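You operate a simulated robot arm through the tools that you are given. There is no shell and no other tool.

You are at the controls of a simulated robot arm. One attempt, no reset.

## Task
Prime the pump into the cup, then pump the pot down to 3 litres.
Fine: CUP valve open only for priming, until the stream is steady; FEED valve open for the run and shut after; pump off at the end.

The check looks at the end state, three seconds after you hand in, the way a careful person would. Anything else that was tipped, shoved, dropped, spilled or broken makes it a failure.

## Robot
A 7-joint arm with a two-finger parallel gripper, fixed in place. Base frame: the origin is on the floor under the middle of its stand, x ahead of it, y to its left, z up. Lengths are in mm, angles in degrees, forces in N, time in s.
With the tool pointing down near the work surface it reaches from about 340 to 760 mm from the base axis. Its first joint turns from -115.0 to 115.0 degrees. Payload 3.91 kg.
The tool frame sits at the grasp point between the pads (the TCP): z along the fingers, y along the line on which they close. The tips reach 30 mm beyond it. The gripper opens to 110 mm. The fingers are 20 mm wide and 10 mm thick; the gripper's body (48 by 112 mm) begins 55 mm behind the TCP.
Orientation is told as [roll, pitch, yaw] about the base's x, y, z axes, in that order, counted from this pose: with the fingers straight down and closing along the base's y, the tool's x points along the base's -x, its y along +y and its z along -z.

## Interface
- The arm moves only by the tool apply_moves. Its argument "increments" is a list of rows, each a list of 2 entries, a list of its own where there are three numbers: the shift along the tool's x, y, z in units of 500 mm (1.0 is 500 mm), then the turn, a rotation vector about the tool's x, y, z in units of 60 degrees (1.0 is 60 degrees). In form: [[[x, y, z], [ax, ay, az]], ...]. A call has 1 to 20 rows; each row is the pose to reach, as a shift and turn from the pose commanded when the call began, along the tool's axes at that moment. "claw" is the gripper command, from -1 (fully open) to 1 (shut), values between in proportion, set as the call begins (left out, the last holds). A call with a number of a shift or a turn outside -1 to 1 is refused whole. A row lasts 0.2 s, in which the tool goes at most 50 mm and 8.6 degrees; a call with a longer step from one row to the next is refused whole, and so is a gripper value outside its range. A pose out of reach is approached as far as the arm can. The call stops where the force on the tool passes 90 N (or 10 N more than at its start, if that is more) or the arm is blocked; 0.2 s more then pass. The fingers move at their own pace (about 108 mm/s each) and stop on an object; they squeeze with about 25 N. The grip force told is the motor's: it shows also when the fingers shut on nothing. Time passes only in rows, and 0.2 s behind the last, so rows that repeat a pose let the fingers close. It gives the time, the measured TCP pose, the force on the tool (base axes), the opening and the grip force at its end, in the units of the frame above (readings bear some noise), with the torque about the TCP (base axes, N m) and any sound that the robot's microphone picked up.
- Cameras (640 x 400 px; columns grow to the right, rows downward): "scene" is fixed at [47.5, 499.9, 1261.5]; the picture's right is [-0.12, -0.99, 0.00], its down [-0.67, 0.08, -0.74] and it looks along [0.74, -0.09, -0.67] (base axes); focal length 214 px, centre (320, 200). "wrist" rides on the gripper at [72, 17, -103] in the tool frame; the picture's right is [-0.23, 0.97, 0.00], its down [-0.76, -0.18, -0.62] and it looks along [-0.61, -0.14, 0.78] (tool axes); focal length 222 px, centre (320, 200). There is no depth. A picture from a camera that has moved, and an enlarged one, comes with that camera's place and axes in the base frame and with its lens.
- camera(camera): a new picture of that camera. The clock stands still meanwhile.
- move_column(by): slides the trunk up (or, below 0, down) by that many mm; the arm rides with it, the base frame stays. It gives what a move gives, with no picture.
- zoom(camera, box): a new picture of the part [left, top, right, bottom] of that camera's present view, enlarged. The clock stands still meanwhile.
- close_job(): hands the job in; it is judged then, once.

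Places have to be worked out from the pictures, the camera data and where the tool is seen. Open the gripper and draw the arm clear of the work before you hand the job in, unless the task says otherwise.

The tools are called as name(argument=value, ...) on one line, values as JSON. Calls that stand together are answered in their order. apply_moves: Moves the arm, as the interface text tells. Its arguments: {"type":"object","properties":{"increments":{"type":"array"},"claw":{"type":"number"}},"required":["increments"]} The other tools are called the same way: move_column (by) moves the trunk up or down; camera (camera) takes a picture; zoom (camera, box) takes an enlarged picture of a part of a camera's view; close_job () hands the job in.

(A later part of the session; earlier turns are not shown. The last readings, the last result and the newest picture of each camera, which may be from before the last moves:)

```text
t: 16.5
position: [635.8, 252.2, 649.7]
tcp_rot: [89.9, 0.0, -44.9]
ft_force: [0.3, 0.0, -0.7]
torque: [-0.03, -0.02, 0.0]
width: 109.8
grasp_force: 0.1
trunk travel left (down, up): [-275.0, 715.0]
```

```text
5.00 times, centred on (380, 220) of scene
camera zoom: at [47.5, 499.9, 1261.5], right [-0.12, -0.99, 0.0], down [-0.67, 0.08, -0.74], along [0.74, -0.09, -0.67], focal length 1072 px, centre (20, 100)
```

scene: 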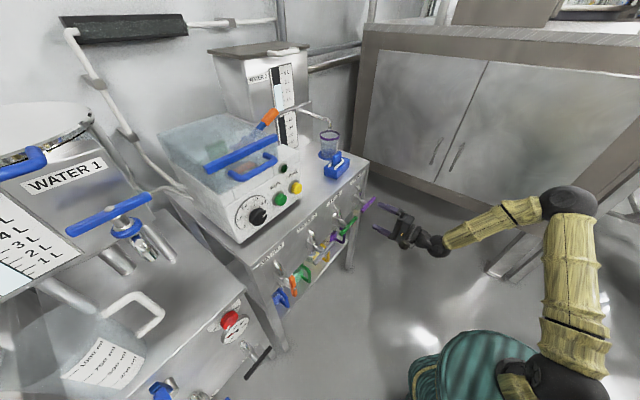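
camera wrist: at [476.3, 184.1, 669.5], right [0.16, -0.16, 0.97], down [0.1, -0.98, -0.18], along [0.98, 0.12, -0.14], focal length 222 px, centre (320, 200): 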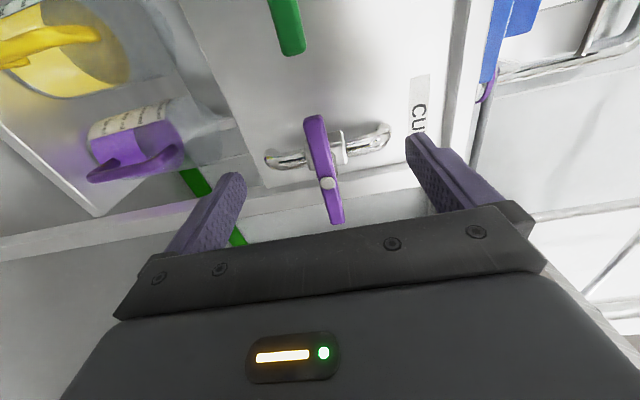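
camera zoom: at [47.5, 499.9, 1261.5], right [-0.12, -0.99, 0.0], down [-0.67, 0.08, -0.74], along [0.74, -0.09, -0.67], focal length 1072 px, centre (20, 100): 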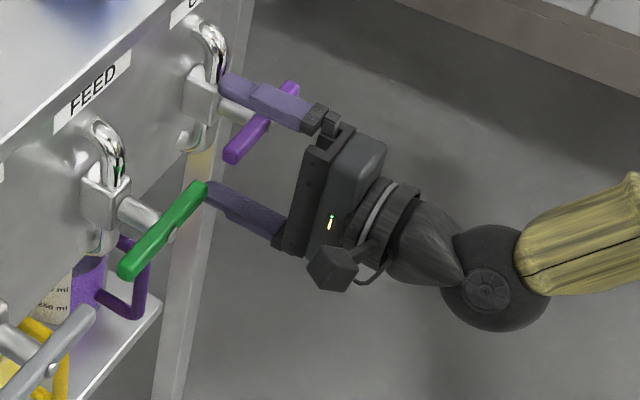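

The fingers bracket the handle; it appears ~2 mm above my tool centre, so I raise 2 mm and close the gripper.

apply_moves(increments=[[[0, 0.004, 0], [0, 0, 0]], [[0, 0.004, 0], [0, 0, 0]]], claw=0.6)

apply_moves(increments=[[[0, 0, 0], [0, 0, 0]], [[0, 0, 0], [0, 0, 0]], [[0, 0, 0], [0, 0, 0]]], claw=1.0)

zoom(camera="wrist", box=[200, 50, 440, 230])

zoom(camera="scene", box=[330, 180, 430, 260])

```text
t: 17.1
position: [636.8, 249.4, 651.4]
tcp_rot: [89.9, -0.1, -45.0]
ft_force: [0.5, 0.1, -0.7]
torque: [-0.03, 0.01, 0.0]
width: 21.7
grasp_force: 0.2
trunk travel left (down, up): [-275.0, 715.0]
```

```text
t: 17.9
position: [637.4, 248.9, 649.8]
tcp_rot: [89.6, 0.1, -44.9]
ft_force: [-5.6, -2.6, -16.0]
torque: [0.12, -0.08, -0.1]
width: 15.8
grasp_force: 44.8
trunk travel left (down, up): [-275.0, 715.0]
```

```text
2.22 times, centred on (320, 140) of wrist
camera zoom: at [512.0, 228.3, 668.9], right [0.17, -0.16, 0.97], down [0.1, -0.98, -0.18], along [0.98, 0.12, -0.15], focal length 494 px, centre (320, 333)
```

zoom: 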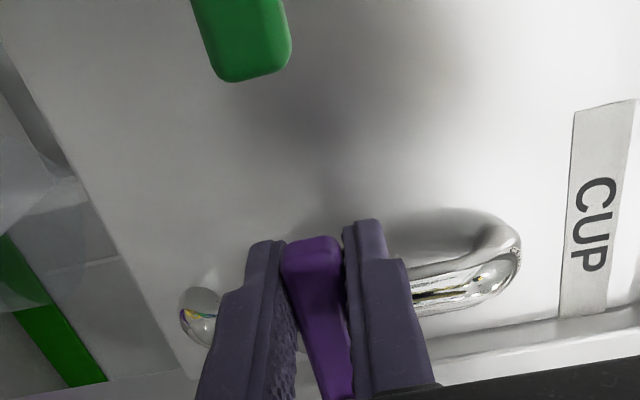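

```text
5.00 times, centred on (380, 220) of scene
camera zoom: at [47.5, 499.9, 1261.5], right [-0.12, -0.99, 0.0], down [-0.67, 0.08, -0.74], along [0.74, -0.09, -0.67], focal length 1072 px, centre (20, 100)
```

zoom: 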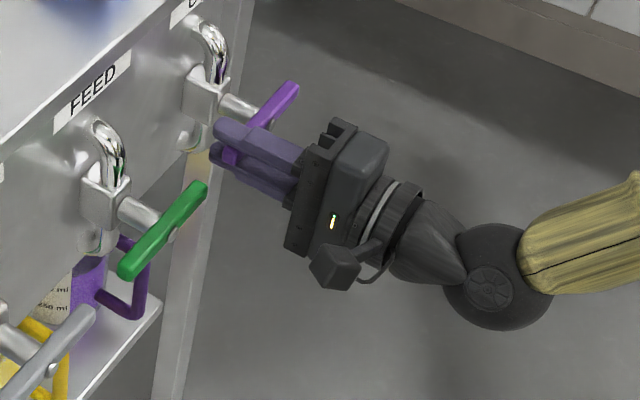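

Gripped (width 15.8 mm); the reading of -16 N in z says I am holding the handle slightly upward and it resists. I try a counter-clockwise turn (left end down) of 15° about the hub 34 mm to my -x side.

apply_moves(increments=[[[-0.0006, -0.0089, 0], [0, 0, -0.125]], [[-0.0023, -0.0176, 0], [0, 0, -0.25]], [[-0.0023, -0.0176, 0], [0, 0, -0.25]]])

zoom(camera="scene", box=[330, 180, 430, 260])

```text
t: 18.7
position: [637.9, 247.6, 640.2]
tcp_rot: [89.7, -15.0, -44.8]
ft_force: [-13.9, -2.5, -22.3]
torque: [0.66, 0.47, -0.34]
width: 15.7
grasp_force: 44.9
trunk travel left (down, up): [-275.0, 715.0]
```

```text
5.00 times, centred on (380, 220) of scene
camera zoom: at [47.5, 499.9, 1261.5], right [-0.12, -0.99, 0.0], down [-0.67, 0.08, -0.74], along [0.74, -0.09, -0.67], focal length 1072 px, centre (20, 100)
```

zoom: 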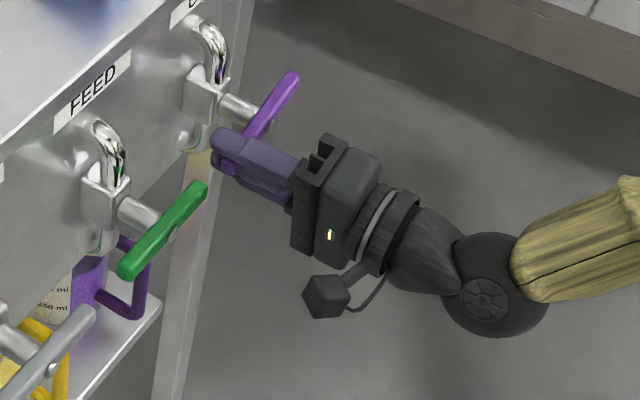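

The handle turned with me: counter-clockwise is the opening direction. The residual force suggests the hub lies ~2 mm lower than assumed, so I continue the arc another 60° with that correction.

apply_moves(increments=[[[0.0004, -0.0126, 0], [0, 0, -0.125]], [[-0.0013, -0.0214, 0], [0, 0, -0.25]], [[-0.0042, -0.0298, 0], [0, 0, -0.375]], [[-0.0081, -0.0378, 0], [0, 0, -0.5]], [[-0.0131, -0.0452, 0], [0, 0, -0.625]], [[-0.0189, -0.0518, 0], [0, 0, -0.75]], [[-0.0256, -0.0578, 0], [0, 0, -0.875]], [[-0.033, -0.0626, 0], [0, 0, -1.0]]])

zoom(camera="scene", box=[330, 180, 430, 260])

camera(camera="wrist")

```text
t: 20.5
position: [657.8, 228.7, 611.1]
tcp_rot: [87.7, -74.9, -43.1]
ft_force: [-0.6, -16.8, -33.8]
torque: [0.55, 0.58, -0.07]
width: 15.9
grasp_force: 45.3
trunk travel left (down, up): [-275.0, 715.0]
```

```text
5.00 times, centred on (380, 220) of scene
camera zoom: at [47.5, 499.9, 1261.5], right [-0.12, -0.99, 0.0], down [-0.67, 0.08, -0.74], along [0.74, -0.09, -0.67], focal length 1072 px, centre (20, 100)
```

zoom: 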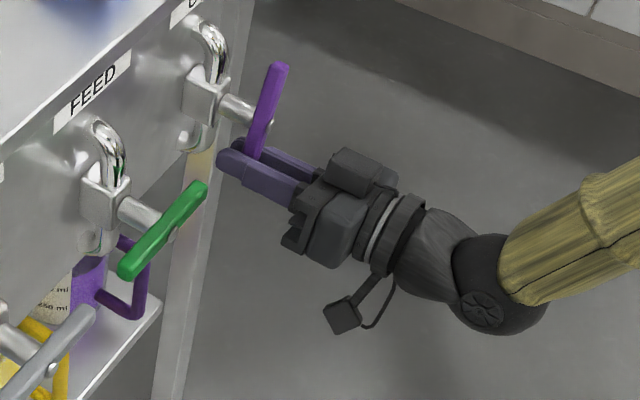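

```text
taken
camera wrist: at [559.0, 180.9, 547.9], right [-0.62, 0.63, 0.47], down [-0.18, -0.7, 0.7], along [0.77, 0.35, 0.54], focal length 222 px, centre (320, 200)
```

wrist: 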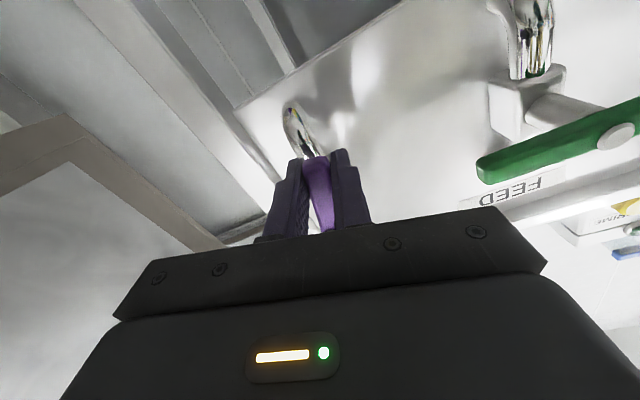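

About 75° done. I finish the last 15° with a small downward relief.

apply_moves(increments=[[[0.0024, -0.0096, 0], [0, 0, -0.125]], [[0.0034, -0.0192, 0], [0, 0, -0.25]], [[0.0034, -0.0192, 0], [0, 0, -0.25]]])

zoom(camera="scene", box=[330, 180, 430, 260])

zoom(camera="scene", box=[250, 90, 380, 190])

```text
t: 21.3
position: [665.3, 221.1, 609.9]
tcp_rot: [-7.0, -89.8, 51.6]
ft_force: [18.9, -18.7, -17.2]
torque: [-0.22, 1.59, 0.09]
width: 16.1
grasp_force: 45.0
trunk travel left (down, up): [-275.0, 715.0]
```

```text
5.00 times, centred on (380, 220) of scene
camera zoom: at [47.5, 499.9, 1261.5], right [-0.12, -0.99, 0.0], down [-0.67, 0.08, -0.74], along [0.74, -0.09, -0.67], focal length 1072 px, centre (20, 100)
```

zoom: 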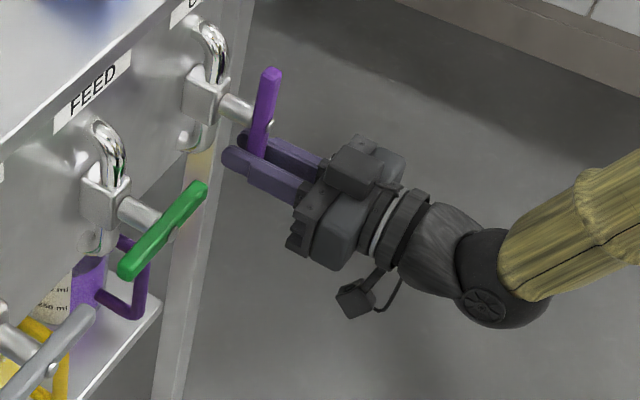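

```text
4.00 times, centred on (315, 140) of scene
camera zoom: at [47.5, 499.9, 1261.5], right [-0.12, -0.99, 0.0], down [-0.67, 0.08, -0.74], along [0.74, -0.09, -0.67], focal length 858 px, centre (340, 440)
```

zoom: 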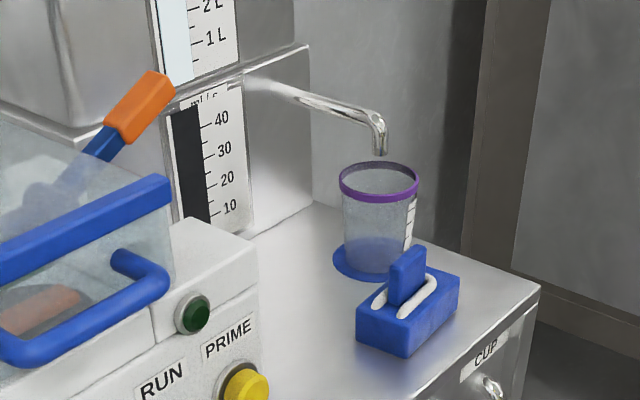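

The handle now looks vertical in line with the pipe (open), no water yet as the pump is off. I open the fingers part way and back straight out.

apply_moves(increments=[[[0, 0, 0], [0, 0, 0]], [[0, 0, 0], [0, 0, 0]], [[0, 0, -0.07], [0, 0, 0]], [[0, 0, -0.14], [0, 0, 0]], [[0, 0, -0.14], [0, 0, 0]]], claw=0.0)

zoom(camera="scene", box=[330, 180, 430, 260])

camera(camera="wrist")

```text
t: 22.5
position: [611.2, 171.3, 610.8]
tcp_rot: [161.0, -90.0, -116.0]
ft_force: [0.8, -0.5, -0.3]
torque: [0.01, -0.06, -0.03]
width: 54.8
grasp_force: 0.1
trunk travel left (down, up): [-275.0, 715.0]
```

```text
5.00 times, centred on (380, 220) of scene
camera zoom: at [47.5, 499.9, 1261.5], right [-0.12, -0.99, 0.0], down [-0.67, 0.08, -0.74], along [0.74, -0.09, -0.67], focal length 1072 px, centre (20, 100)
```

zoom: 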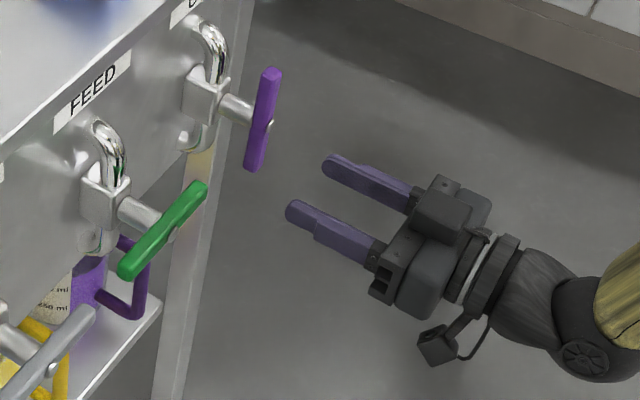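

```text
taken
camera wrist: at [525.7, 111.8, 539.7], right [-0.69, 0.69, 0.23], down [-0.31, -0.57, 0.76], along [0.65, 0.45, 0.61], focal length 222 px, centre (320, 200)
```

wrist: 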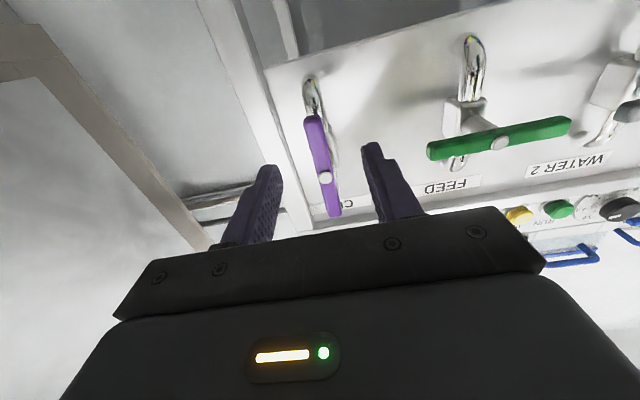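

CUP is open (handle in line with its pipe). Now I raise the trunk 220 mm to bring the arm to button height, closing the fingers into a fist on the way.

apply_moves(increments=[[[0, 0.02, -0.03], [0, 0, 0]], [[0, 0.02, -0.03], [0, 0, 0]], [[0, 0.02, -0.03], [0, 0, 0]]], claw=1.0)

move_column(by=220)

camera(camera="scene")

```text
t: 23.3
position: [593.3, 167.1, 611.4]
tcp_rot: [57.0, -90.0, -12.0]
ft_force: [0.1, -0.1, 1.0]
torque: [-0.02, 0.04, 0.04]
width: 0.0
grasp_force: 25.1
trunk travel left (down, up): [-275.0, 715.0]
```

```text
t: 25.7
position: [593.0, 167.9, 832.1]
tcp_rot: [51.8, -90.0, -6.7]
ft_force: [0.6, -0.5, -0.1]
torque: [0.01, 0.04, 0.04]
width: 0.0
grasp_force: 25.4
trunk travel left (down, up): [-495.0, 495.0]
```

```text
taken
```

scene: 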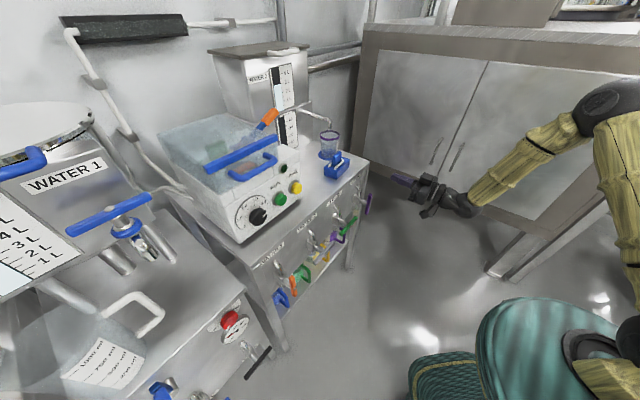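

I sweep along the front (staying ~130 mm clear of the bench) to sit in front of the PRIME button.

apply_moves(increments=[[[-0.013, 0.082, 0], [0, 0, 0]], [[-0.026, 0.164, 0], [0, 0, 0]], [[-0.039, 0.247, 0], [0, 0, 0]], [[-0.052, 0.329, 0], [0, 0, 0]], [[-0.066, 0.411, 0], [0, 0, 0]], [[-0.079, 0.494, 0], [0, 0, 0]], [[-0.092, 0.577, 0], [0, 0, 0]], [[-0.092, 0.577, 0], [0, 0, 0]]])

camera(camera="wrist")

camera(camera="scene")

```text
t: 27.5
position: [386.1, 369.9, 874.0]
tcp_rot: [-62.1, -90.0, 107.1]
ft_force: [-0.3, 0.4, -0.1]
torque: [0.02, 0.03, 0.0]
width: 0.4
grasp_force: 25.1
trunk travel left (down, up): [-495.0, 495.0]
```

```text
taken
camera wrist: at [301.5, 310.9, 802.7], right [-0.69, 0.69, 0.23], down [-0.32, -0.57, 0.76], along [0.65, 0.45, 0.61], focal length 222 px, centre (320, 200)
```

wrist: 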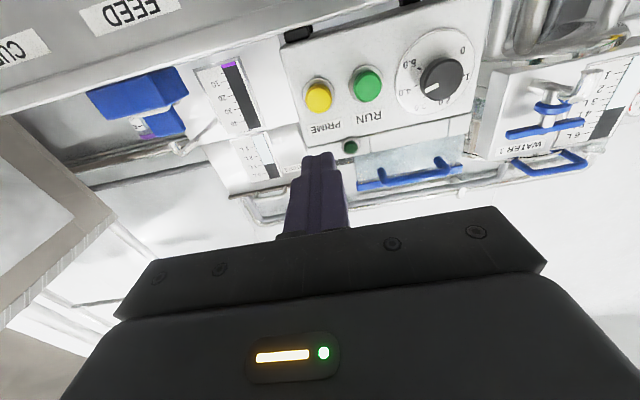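

```text
taken
```

scene: 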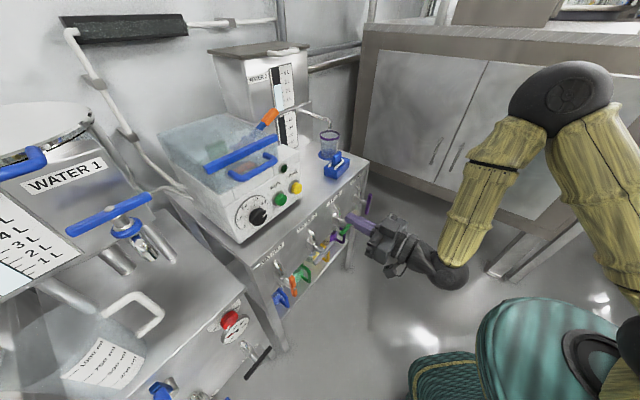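

PRIME is seen just ahead of the fist. I zoom to pin down its position from this view and from the scene.

zoom(camera="wrist", box=[270, 50, 470, 175])

zoom(camera="scene", box=[240, 140, 400, 270])

```text
3.20 times, centred on (370, 112) of wrist
camera zoom: at [301.5, 310.9, 802.7], right [-0.69, 0.69, 0.23], down [-0.32, -0.57, 0.76], along [0.65, 0.45, 0.61], focal length 711 px, centre (160, 480)
```

zoom: 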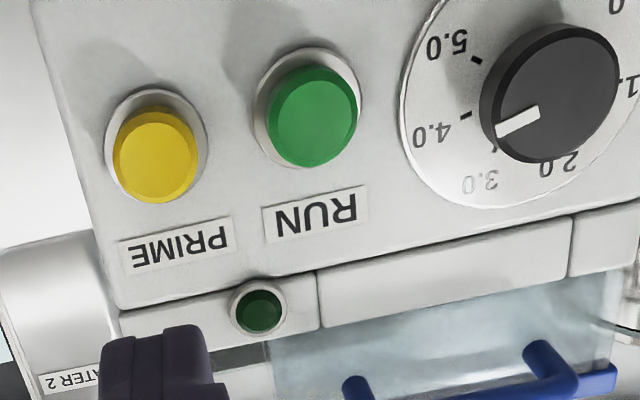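

```text
3.08 times, centred on (320, 205) of scene
camera zoom: at [47.5, 499.9, 1261.5], right [-0.12, -0.99, 0.0], down [-0.67, 0.08, -0.74], along [0.74, -0.09, -0.67], focal length 660 px, centre (320, 185)
```

zoom: 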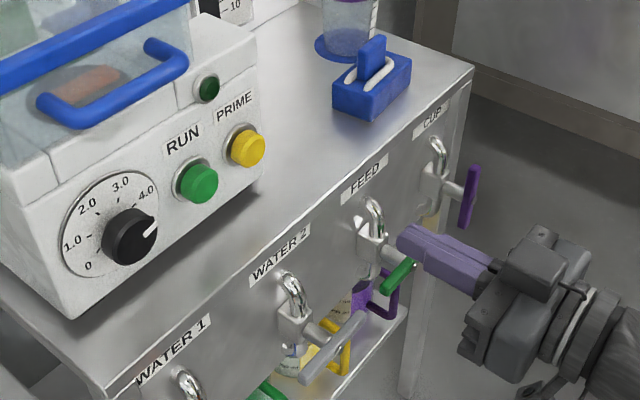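

Both views agree: PRIME face ≈ (526, 507, 877), RUN face ≈ (484, 553, 876). I advance to about 10 mm short of PRIME.

apply_moves(increments=[[[-0.003, -0.002, 0.08], [0, 0, 0]], [[-0.006, -0.004, 0.16], [0, 0, 0]], [[-0.006, -0.004, 0.24], [0, 0, 0]], [[-0.006, -0.004, 0.312], [0, 0, 0]], [[-0.006, -0.004, 0.312], [0, 0, 0]]])

camera(camera="wrist")

camera(camera="scene")

zoom(camera="scene", box=[240, 120, 360, 220])

```text
t: 28.7
position: [502.1, 481.1, 876.9]
tcp_rot: [12.4, -90.0, 32.6]
ft_force: [0.1, -0.4, -0.3]
torque: [-0.03, -0.01, -0.01]
width: 0.0
grasp_force: 24.9
trunk travel left (down, up): [-495.0, 495.0]
```

```text
taken
camera wrist: at [417.2, 422.2, 806.5], right [-0.69, 0.69, 0.23], down [-0.31, -0.57, 0.76], along [0.65, 0.45, 0.61], focal length 222 px, centre (320, 200)
```

wrist: 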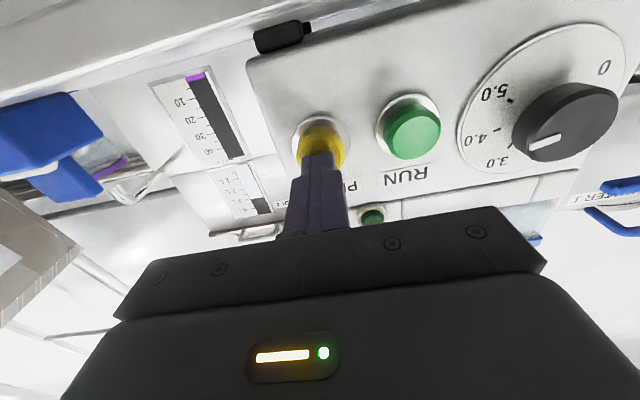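

```text
taken
```

scene: 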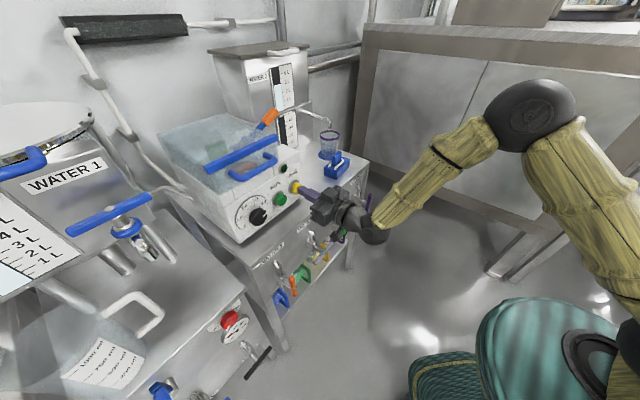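

```text
4.00 times, centred on (300, 170) of scene
camera zoom: at [47.5, 499.9, 1261.5], right [-0.12, -0.99, 0.0], down [-0.67, 0.08, -0.74], along [0.74, -0.09, -0.67], focal length 858 px, centre (400, 320)
```

zoom: 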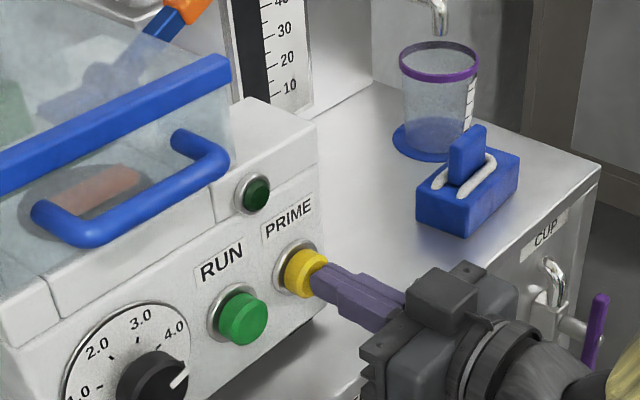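

The fist is right in front of PRIME and the scene view shows cup, spout, lamp and flow gauge. I press in gently by 10 mm in small steps.

apply_moves(increments=[[[0, 0, 0.008], [0, 0, 0]], [[0, 0, 0.014], [0, 0, 0]], [[0, 0, 0.02], [0, 0, 0]]])

zoom(camera="scene", box=[240, 90, 370, 210])

camera(camera="wrist")

```text
t: 29.5
position: [508.9, 487.6, 879.7]
tcp_rot: [48.4, -90.1, -3.2]
ft_force: [-3.5, -0.8, -3.1]
torque: [-0.03, 0.04, 0.0]
width: 0.1
grasp_force: 24.7
trunk travel left (down, up): [-495.0, 495.0]
heard: click
```

```text
3.33 times, centred on (305, 150) of scene
camera zoom: at [47.5, 499.9, 1261.5], right [-0.12, -0.99, 0.0], down [-0.67, 0.08, -0.74], along [0.74, -0.09, -0.67], focal length 715 px, centre (370, 367)
```

zoom: 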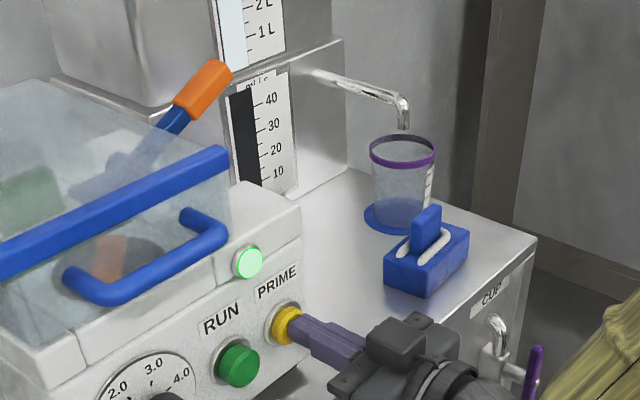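

```text
taken
camera wrist: at [423.5, 428.0, 807.9], right [-0.69, 0.69, 0.23], down [-0.31, -0.57, 0.76], along [0.65, 0.45, 0.61], focal length 222 px, centre (320, 200)
```

wrist: 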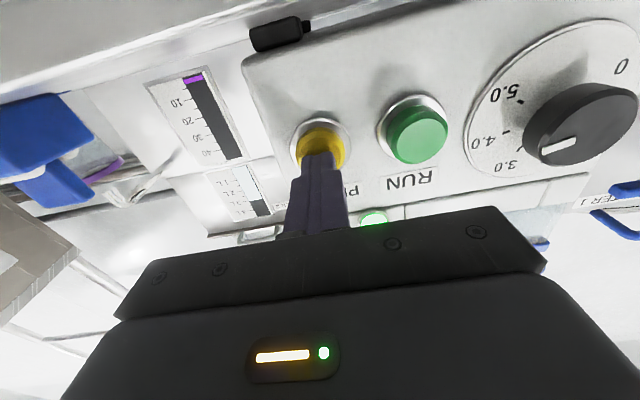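

Click heard, the lamp is lit and the pump rotor has turned. I hold PRIME and watch the spout and flow gauge in short steps.

apply_moves(increments=[[[0, 0, 0], [0, 0, 0]], [[0, 0, 0], [0, 0, 0]], [[0, 0, 0], [0, 0, 0]], [[0, 0, 0], [0, 0, 0]]])

zoom(camera="scene", box=[240, 90, 370, 210])

zoom(camera="wrist", box=[0, 50, 320, 250])

```text
t: 30.5
position: [509.6, 487.8, 880.4]
tcp_rot: [170.6, -89.9, -125.4]
ft_force: [-3.6, -2.2, -0.8]
torque: [-0.01, 0.03, 0.02]
width: 0.2
grasp_force: 24.6
trunk travel left (down, up): [-495.0, 495.0]
```

```text
3.33 times, centred on (305, 150) of scene
camera zoom: at [47.5, 499.9, 1261.5], right [-0.12, -0.99, 0.0], down [-0.67, 0.08, -0.74], along [0.74, -0.09, -0.67], focal length 715 px, centre (370, 367)
```

zoom: 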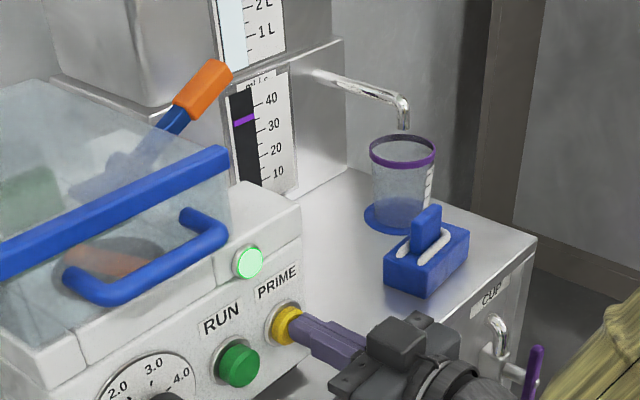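

```text
2.00 times, centred on (160, 150) of wrist
camera zoom: at [423.8, 427.7, 808.3], right [-0.69, 0.69, 0.23], down [-0.32, -0.57, 0.76], along [0.65, 0.45, 0.61], focal length 444 px, centre (640, 300)
```

zoom: 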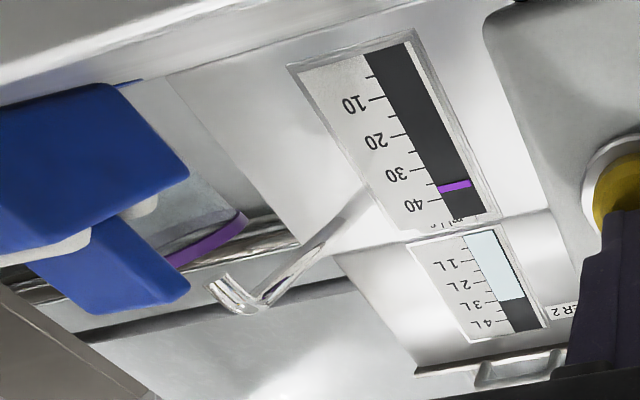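

The flow marker is at about 35 ml/s but nothing leaves the spout yet (line still filling). I continue holding in short steps.

apply_moves(increments=[[[0, 0, 0], [0, 0, 0]], [[0, 0, 0], [0, 0, 0]]])

zoom(camera="scene", box=[240, 90, 370, 210])

```text
t: 31.1
position: [509.9, 486.9, 880.2]
tcp_rot: [167.8, -90.0, -122.8]
ft_force: [-3.7, -1.6, -0.3]
torque: [-0.02, 0.01, 0.04]
width: 0.0
grasp_force: 24.9
trunk travel left (down, up): [-495.0, 495.0]
```

```text
3.33 times, centred on (305, 150) of scene
camera zoom: at [47.5, 499.9, 1261.5], right [-0.12, -0.99, 0.0], down [-0.67, 0.08, -0.74], along [0.74, -0.09, -0.67], focal length 715 px, centre (370, 367)
```

zoom: 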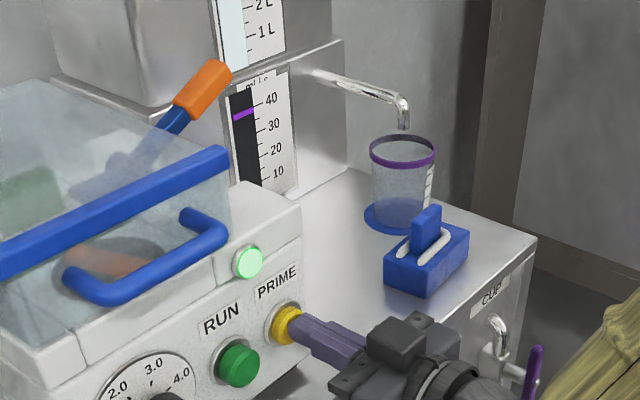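

Flow still climbing slightly, no stream visible yet. I keep holding.

apply_moves(increments=[[[0, 0, 0], [0, 0, 0]], [[0, 0, 0], [0, 0, 0]], [[0, 0, 0], [0, 0, 0]]])

zoom(camera="scene", box=[240, 90, 370, 210])

zoom(camera="scene", box=[300, 100, 360, 170])

```text
t: 31.9
position: [509.8, 487.4, 880.0]
tcp_rot: [156.5, -90.0, -111.5]
ft_force: [-2.8, -2.5, 0.5]
torque: [-0.01, -0.05, 0.03]
width: 0.0
grasp_force: 24.9
trunk travel left (down, up): [-495.0, 495.0]
```

```text
3.33 times, centred on (305, 150) of scene
camera zoom: at [47.5, 499.9, 1261.5], right [-0.12, -0.99, 0.0], down [-0.67, 0.08, -0.74], along [0.74, -0.09, -0.67], focal length 715 px, centre (370, 367)
```

zoom: 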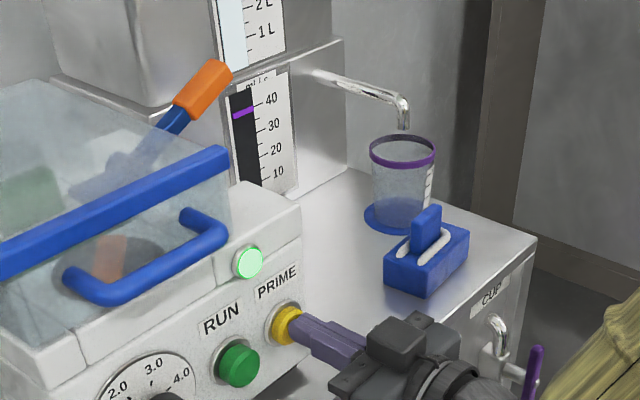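

```text
5.71 times, centred on (330, 135) of scene
camera zoom: at [47.5, 499.9, 1261.5], right [-0.12, -0.99, 0.0], down [-0.67, 0.08, -0.74], along [0.74, -0.09, -0.67], focal length 1226 px, centre (263, 571)
```

zoom: 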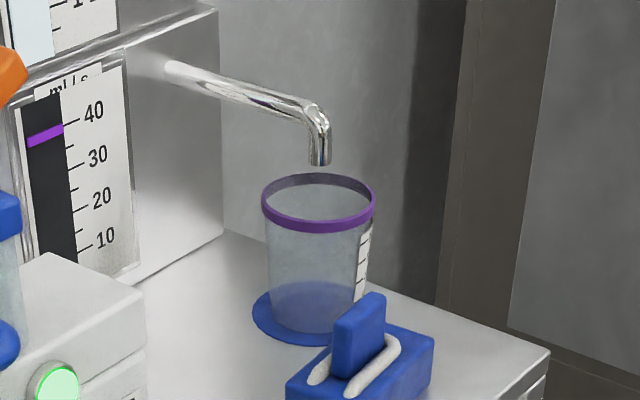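

No stream yet after ~3 s. Before continuing I check the whole scene for anything unexpected (leaks, pot level).

camera(camera="scene")

zoom(camera="scene", box=[0, 190, 80, 300])

camera(camera="wrist")

```text
taken
```

scene: 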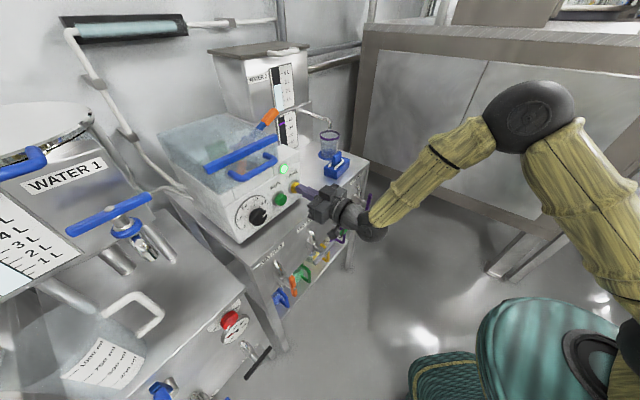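

```text
3.64 times, centred on (40, 245) of scene
camera zoom: at [47.5, 499.9, 1261.5], right [-0.12, -0.99, 0.0], down [-0.67, 0.08, -0.74], along [0.74, -0.09, -0.67], focal length 780 px, centre (1338, 36)
```

zoom: 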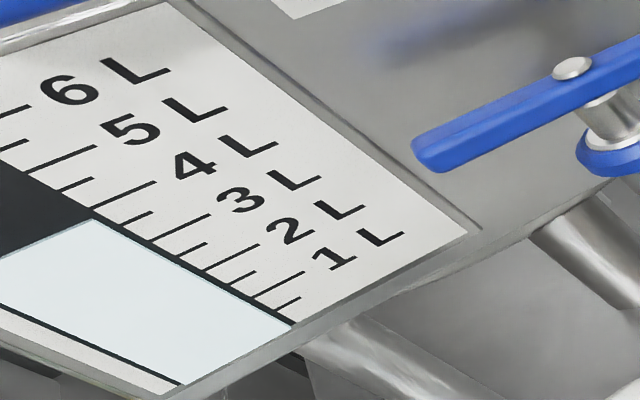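

```text
taken
camera wrist: at [423.8, 427.6, 808.3], right [-0.69, 0.69, 0.23], down [-0.31, -0.57, 0.76], along [0.65, 0.45, 0.61], focal length 222 px, centre (320, 200)
```

wrist: 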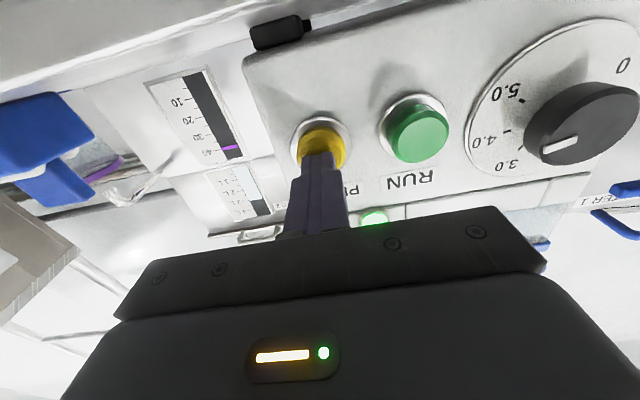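

The sight glass in the wall pipe has filled and the pot level fell slightly, so the line is priming. I keep holding.

apply_moves(increments=[[[0, 0, 0], [0, 0, 0]], [[0, 0, 0], [0, 0, 0]]])

camera(camera="scene")

zoom(camera="scene", box=[300, 100, 360, 170])

zoom(camera="scene", box=[50, 0, 210, 60])

```text
t: 32.5
position: [509.6, 487.0, 878.9]
tcp_rot: [151.3, -90.0, -106.2]
ft_force: [-2.2, -2.0, 1.1]
torque: [0.0, -0.03, -0.03]
width: 0.0
grasp_force: 25.1
trunk travel left (down, up): [-495.0, 495.0]
```

```text
taken
```

scene: 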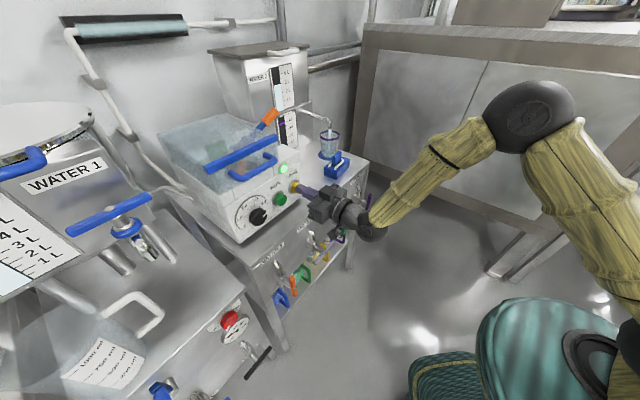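

```text
5.71 times, centred on (330, 135) of scene
camera zoom: at [47.5, 499.9, 1261.5], right [-0.12, -0.99, 0.0], down [-0.67, 0.08, -0.74], along [0.74, -0.09, -0.67], focal length 1226 px, centre (263, 571)
```

zoom: 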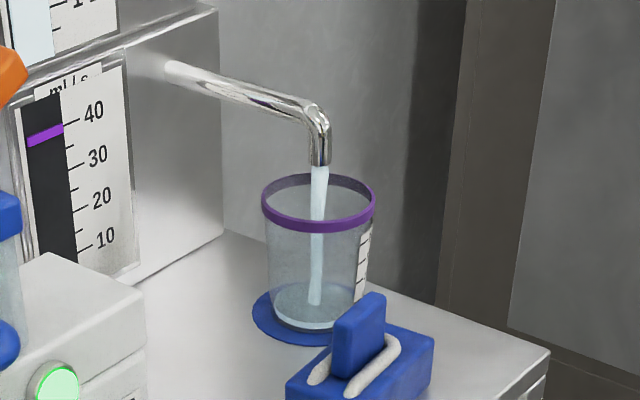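

```text
4.00 times, centred on (130, 30) of scene
camera zoom: at [47.5, 499.9, 1261.5], right [-0.12, -0.99, 0.0], down [-0.67, 0.08, -0.74], along [0.74, -0.09, -0.67], focal length 858 px, centre (1080, 880)
```

zoom: 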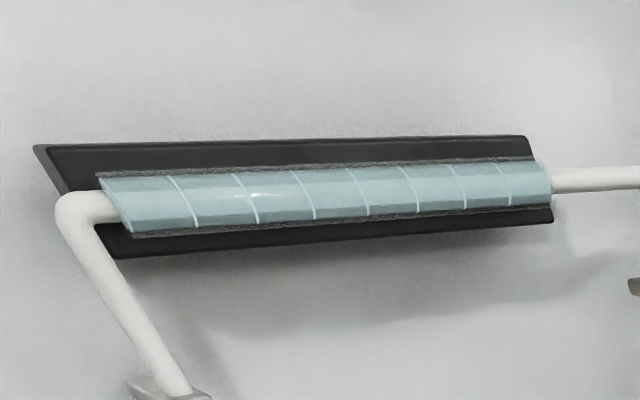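

Water now runs into the cup. I hold a bit more, checking whether the stream is steady (no sputter, no bubbles in the sight glass).

apply_moves(increments=[[[0, 0, 0], [0, 0, 0]], [[0, 0, 0], [0, 0, 0]]])

zoom(camera="scene", box=[300, 100, 360, 170])

zoom(camera="scene", box=[50, 0, 210, 60])

```text
t: 33.1
position: [509.2, 488.2, 879.4]
tcp_rot: [150.5, -90.2, -105.5]
ft_force: [-2.6, -1.8, 1.0]
torque: [0.03, -0.01, 0.0]
width: 0.0
grasp_force: 24.9
trunk travel left (down, up): [-495.0, 495.0]
```

```text
5.71 times, centred on (330, 135) of scene
camera zoom: at [47.5, 499.9, 1261.5], right [-0.12, -0.99, 0.0], down [-0.67, 0.08, -0.74], along [0.74, -0.09, -0.67], focal length 1226 px, centre (263, 571)
```

zoom: 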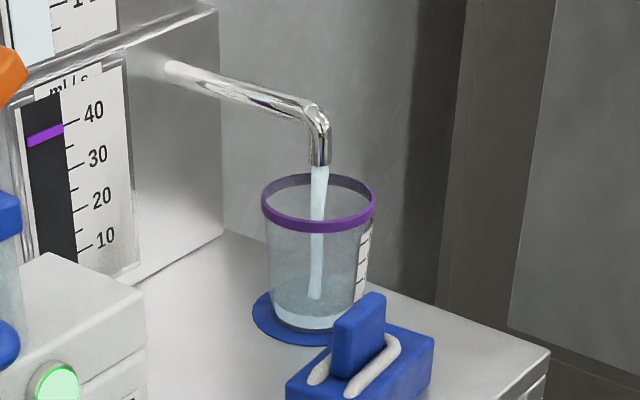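

```text
4.00 times, centred on (130, 30) of scene
camera zoom: at [47.5, 499.9, 1261.5], right [-0.12, -0.99, 0.0], down [-0.67, 0.08, -0.74], along [0.74, -0.09, -0.67], focal length 858 px, centre (1080, 880)
```

zoom: 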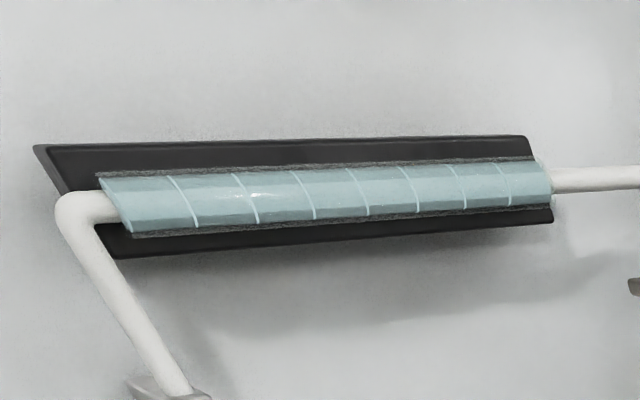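

The stream looks the same as 0.6 s before (steady), cup only slightly filled. I hold a little longer to be sure.

apply_moves(increments=[[[0, 0, 0], [0, 0, 0]], [[0, 0, 0], [0, 0, 0]], [[0, 0, 0], [0, 0, 0]]])

zoom(camera="scene", box=[300, 100, 360, 170])

zoom(camera="scene", box=[50, 0, 210, 60])

```text
t: 33.9
position: [508.7, 487.5, 879.7]
tcp_rot: [145.4, -90.0, -100.2]
ft_force: [-2.7, -3.0, 0.8]
torque: [0.03, 0.01, 0.02]
width: 0.0
grasp_force: 24.6
trunk travel left (down, up): [-495.0, 495.0]
```

```text
5.71 times, centred on (330, 135) of scene
camera zoom: at [47.5, 499.9, 1261.5], right [-0.12, -0.99, 0.0], down [-0.67, 0.08, -0.74], along [0.74, -0.09, -0.67], focal length 1226 px, centre (263, 571)
```

zoom: 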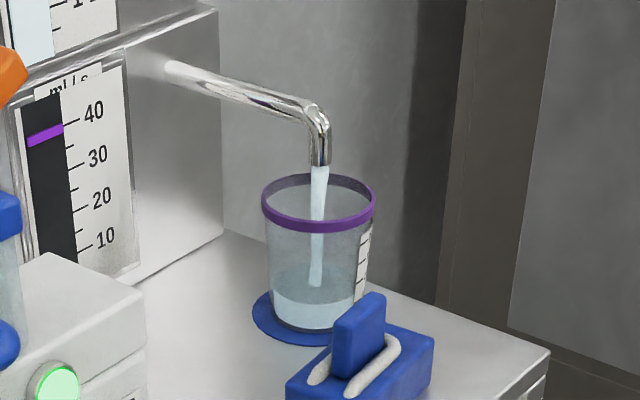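

```text
4.00 times, centred on (130, 30) of scene
camera zoom: at [47.5, 499.9, 1261.5], right [-0.12, -0.99, 0.0], down [-0.67, 0.08, -0.74], along [0.74, -0.09, -0.67], focal length 858 px, centre (1080, 880)
```

zoom: 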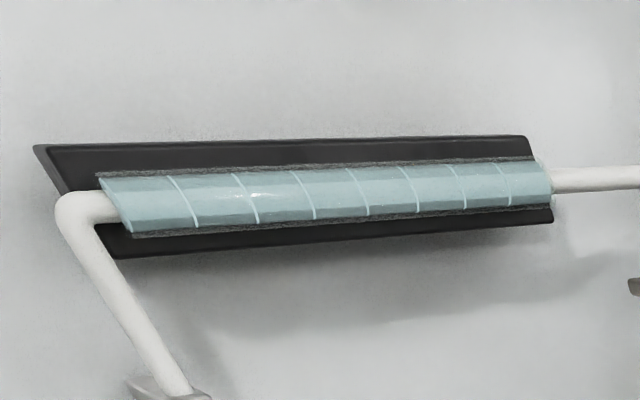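

The stream has been steady for three looks and the cup is about a third full, so I release PRIME by backing off 20 mm and check whether the pump stops.

apply_moves(increments=[[[0, 0, -0.04], [0, 0, 0]]])

zoom(camera="scene", box=[240, 90, 370, 210])

```text
t: 34.3
position: [493.2, 473.9, 881.3]
tcp_rot: [-32.0, -89.9, 77.1]
ft_force: [-0.7, -0.2, -1.0]
torque: [0.01, -0.02, 0.0]
width: 0.0
grasp_force: 24.8
trunk travel left (down, up): [-495.0, 495.0]
```

```text
3.33 times, centred on (305, 150) of scene
camera zoom: at [47.5, 499.9, 1261.5], right [-0.12, -0.99, 0.0], down [-0.67, 0.08, -0.74], along [0.74, -0.09, -0.67], focal length 715 px, centre (370, 367)
```

zoom: 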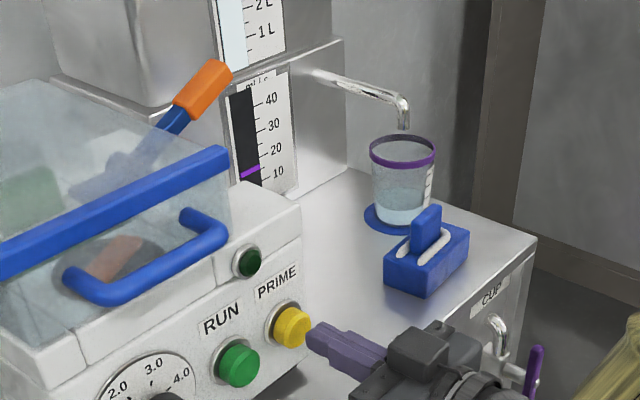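

PRIME is momentary: lamp off, pump stopped, flow decaying. Now I back out and sweep back to the CUP valve to shut it.

apply_moves(increments=[[[0, 0, -0.095], [0, 0, 0]], [[0, 0, -0.19], [0, 0, 0]], [[0, 0, -0.28], [0, 0, 0]], [[0, -0.09, -0.28], [0, 0, 0]], [[0, -0.18, -0.28], [0, 0, 0]], [[0, -0.27, -0.28], [0, 0, 0]], [[0, -0.36, -0.28], [0, 0, 0]], [[0, -0.45, -0.28], [0, 0, 0]], [[0, -0.54, -0.28], [0, 0, 0]], [[0, -0.594, -0.28], [0, 0, 0]], [[0, -0.594, -0.28], [0, 0, 0]]], claw=0.0)

move_column(by=-220)

camera(camera="wrist")

camera(camera="scene")

```text
t: 36.7
position: [604.9, 165.8, 881.0]
tcp_rot: [34.3, -90.1, 10.8]
ft_force: [-0.9, 0.4, -0.2]
torque: [-0.02, 0.02, 0.01]
width: 55.4
grasp_force: 0.1
trunk travel left (down, up): [-495.0, 495.0]
```

```text
t: 39.0
position: [605.0, 166.6, 662.2]
tcp_rot: [64.6, -90.1, -19.5]
ft_force: [-0.4, -1.0, 0.1]
torque: [-0.01, 0.01, 0.0]
width: 55.0
grasp_force: 0.0
trunk travel left (down, up): [-275.0, 715.0]
```

```text
taken
camera wrist: at [519.3, 105.2, 589.9], right [-0.69, 0.69, 0.23], down [-0.31, -0.57, 0.76], along [0.65, 0.45, 0.61], focal length 222 px, centre (320, 200)
```

wrist: 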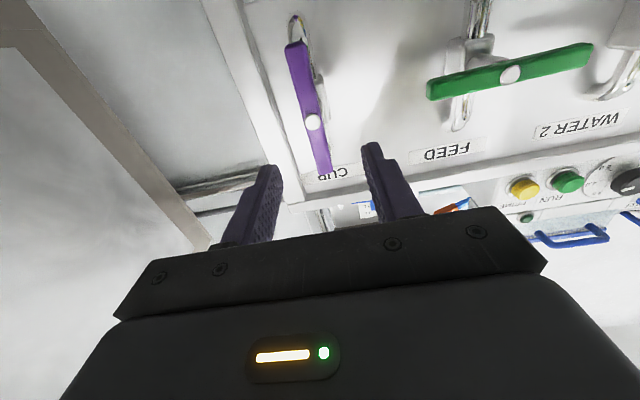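

```text
taken
```

scene: 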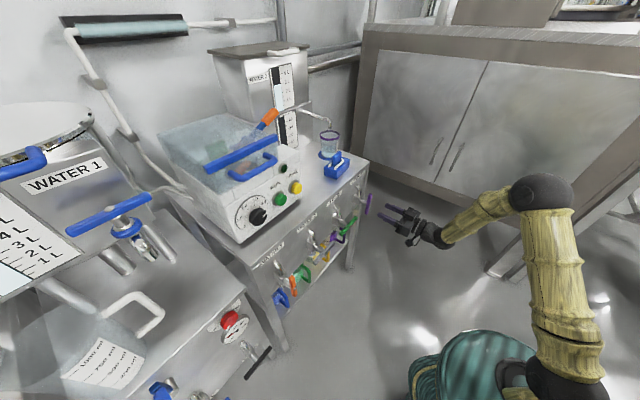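

I measure the CUP handle again from this pose.

zoom(camera="wrist", box=[230, 10, 410, 190])

zoom(camera="wrist", box=[400, 0, 640, 150])

```text
2.22 times, centred on (320, 100) of wrist
camera zoom: at [519.3, 105.2, 589.9], right [-0.69, 0.69, 0.23], down [-0.31, -0.57, 0.76], along [0.65, 0.45, 0.61], focal length 494 px, centre (320, 422)
```

zoom: 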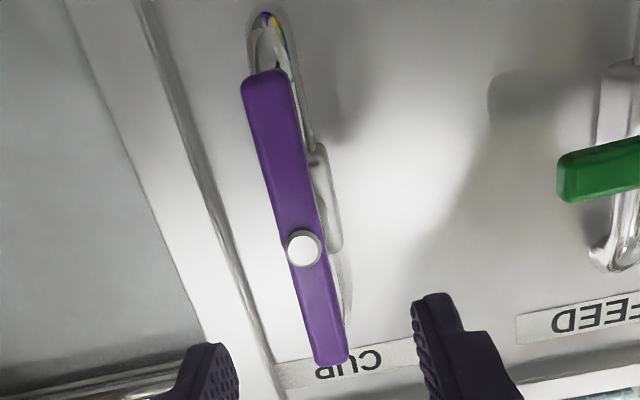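

```text
2.67 times, centred on (520, 75) of wrist
camera zoom: at [519.3, 105.2, 589.9], right [-0.69, 0.69, 0.23], down [-0.31, -0.57, 0.76], along [0.65, 0.45, 0.61], focal length 592 px, centre (-213, 533)
```

zoom: 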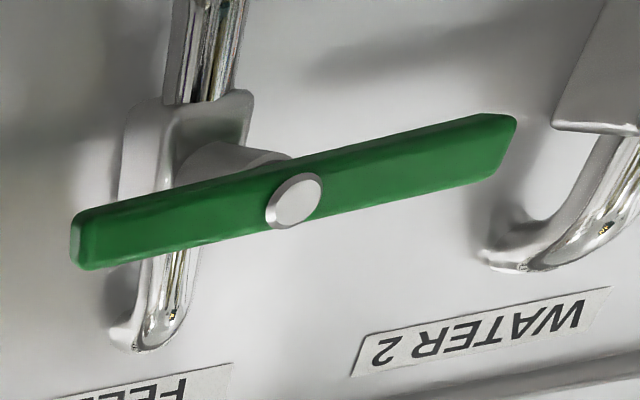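

From this pose the CUP handle is vertical at p≈-312.6 with hub z≈649; FEED hub is at p≈-167, z≈649. I drop to the lower half of the CUP handle (z≈613) and advance with the fingers straddling it.

apply_moves(increments=[[[0.049, -0.0026, 0.02], [0, 0, 0]], [[0.098, -0.0052, 0.04], [0, 0, 0]], [[0.098, -0.0052, 0.1], [0, 0, 0]], [[0.098, -0.0052, 0.164], [0, 0, 0]], [[0.098, -0.0052, 0.164], [0, 0, 0]]])

zoom(camera="wrist", box=[200, 50, 440, 230])

zoom(camera="scene", box=[330, 180, 430, 260])

```text
t: 40.2
position: [663.5, 219.6, 612.8]
tcp_rot: [41.6, -90.0, 3.2]
ft_force: [0.4, -0.5, -0.2]
torque: [0.01, 0.02, 0.01]
width: 54.9
grasp_force: 0.1
trunk travel left (down, up): [-275.0, 715.0]
```

```text
2.22 times, centred on (320, 140) of wrist
camera zoom: at [577.9, 161.0, 541.4], right [-0.69, 0.69, 0.23], down [-0.32, -0.57, 0.76], along [0.65, 0.45, 0.61], focal length 494 px, centre (320, 333)
```

zoom: 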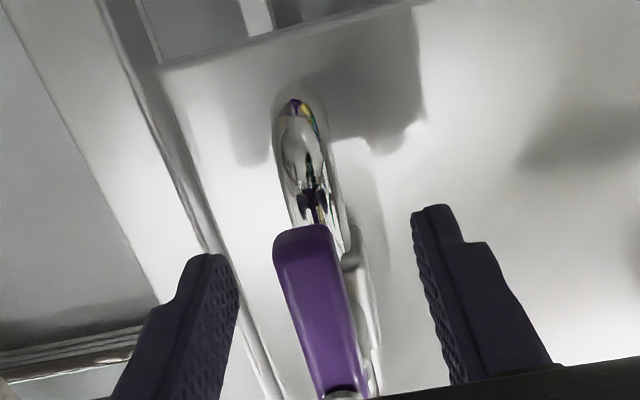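

```text
5.00 times, centred on (380, 220) of scene
camera zoom: at [47.5, 499.9, 1261.5], right [-0.12, -0.99, 0.0], down [-0.67, 0.08, -0.74], along [0.74, -0.09, -0.67], focal length 1072 px, centre (20, 100)
```

zoom: 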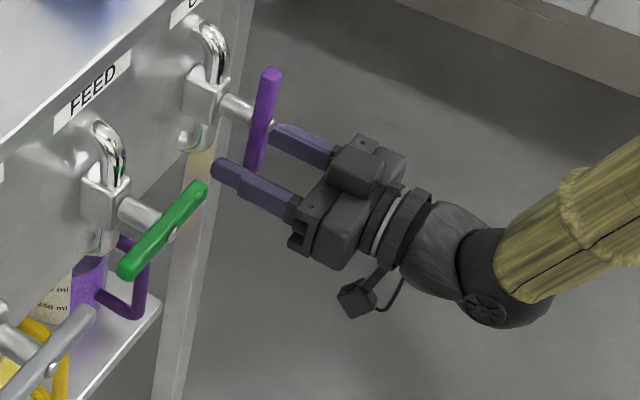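

The handle sits about 2 mm to the +y side of my centre; I shift and close on it.

apply_moves(increments=[[[0, 0.004, 0], [0, 0, 0]], [[0, 0.004, 0], [0, 0, 0]], [[0, 0.004, 0], [0, 0, 0]]], claw=1.0)

```text
t: 41.0
position: [665.9, 219.9, 612.9]
tcp_rot: [126.1, -89.9, -81.3]
ft_force: [29.3, -7.3, 5.6]
torque: [-0.13, 1.42, 0.04]
width: 16.0
grasp_force: 45.7
trunk travel left (down, up): [-275.0, 715.0]
```

Gripped; the lateral reading says the handle truly sits ~3.5 mm further to -y (p≈-315), so I include that correction and turn clockwise 60° about the hub.

apply_moves(increments=[[[-0.0006, 0.0026, 0], [0, 0, 0.125]], [[-0.0025, 0.0121, 0], [0, 0, 0.25]], [[-0.0056, 0.0212, 0], [0, 0, 0.375]], [[-0.0099, 0.0299, 0], [0, 0, 0.5]], [[-0.0153, 0.0379, 0], [0, 0, 0.625]], [[-0.0216, 0.0452, 0], [0, 0, 0.75]], [[-0.0289, 0.0515, 0], [0, 0, 0.875]], [[-0.0369, 0.0569, 0], [0, 0, 1.0]]])

zoom(camera="scene", box=[330, 180, 430, 260])

```text
t: 42.8
position: [643.2, 243.4, 632.3]
tcp_rot: [90.0, -29.9, -44.9]
ft_force: [18.3, 8.5, 9.3]
torque: [0.07, -0.42, -0.26]
width: 16.0
grasp_force: 45.0
trunk travel left (down, up): [-275.0, 715.0]
```

```text
5.00 times, centred on (380, 220) of scene
camera zoom: at [47.5, 499.9, 1261.5], right [-0.12, -0.99, 0.0], down [-0.67, 0.08, -0.74], along [0.74, -0.09, -0.67], focal length 1072 px, centre (20, 100)
```

zoom: 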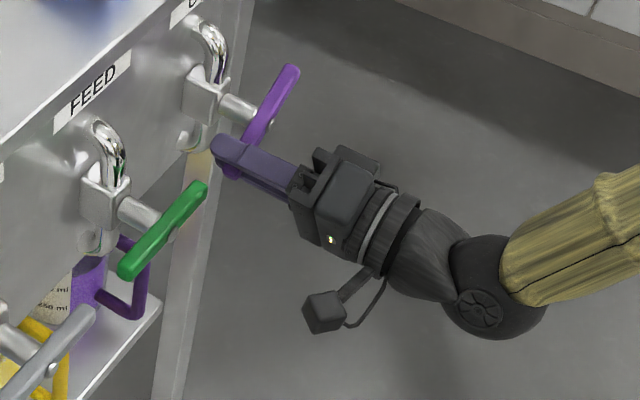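

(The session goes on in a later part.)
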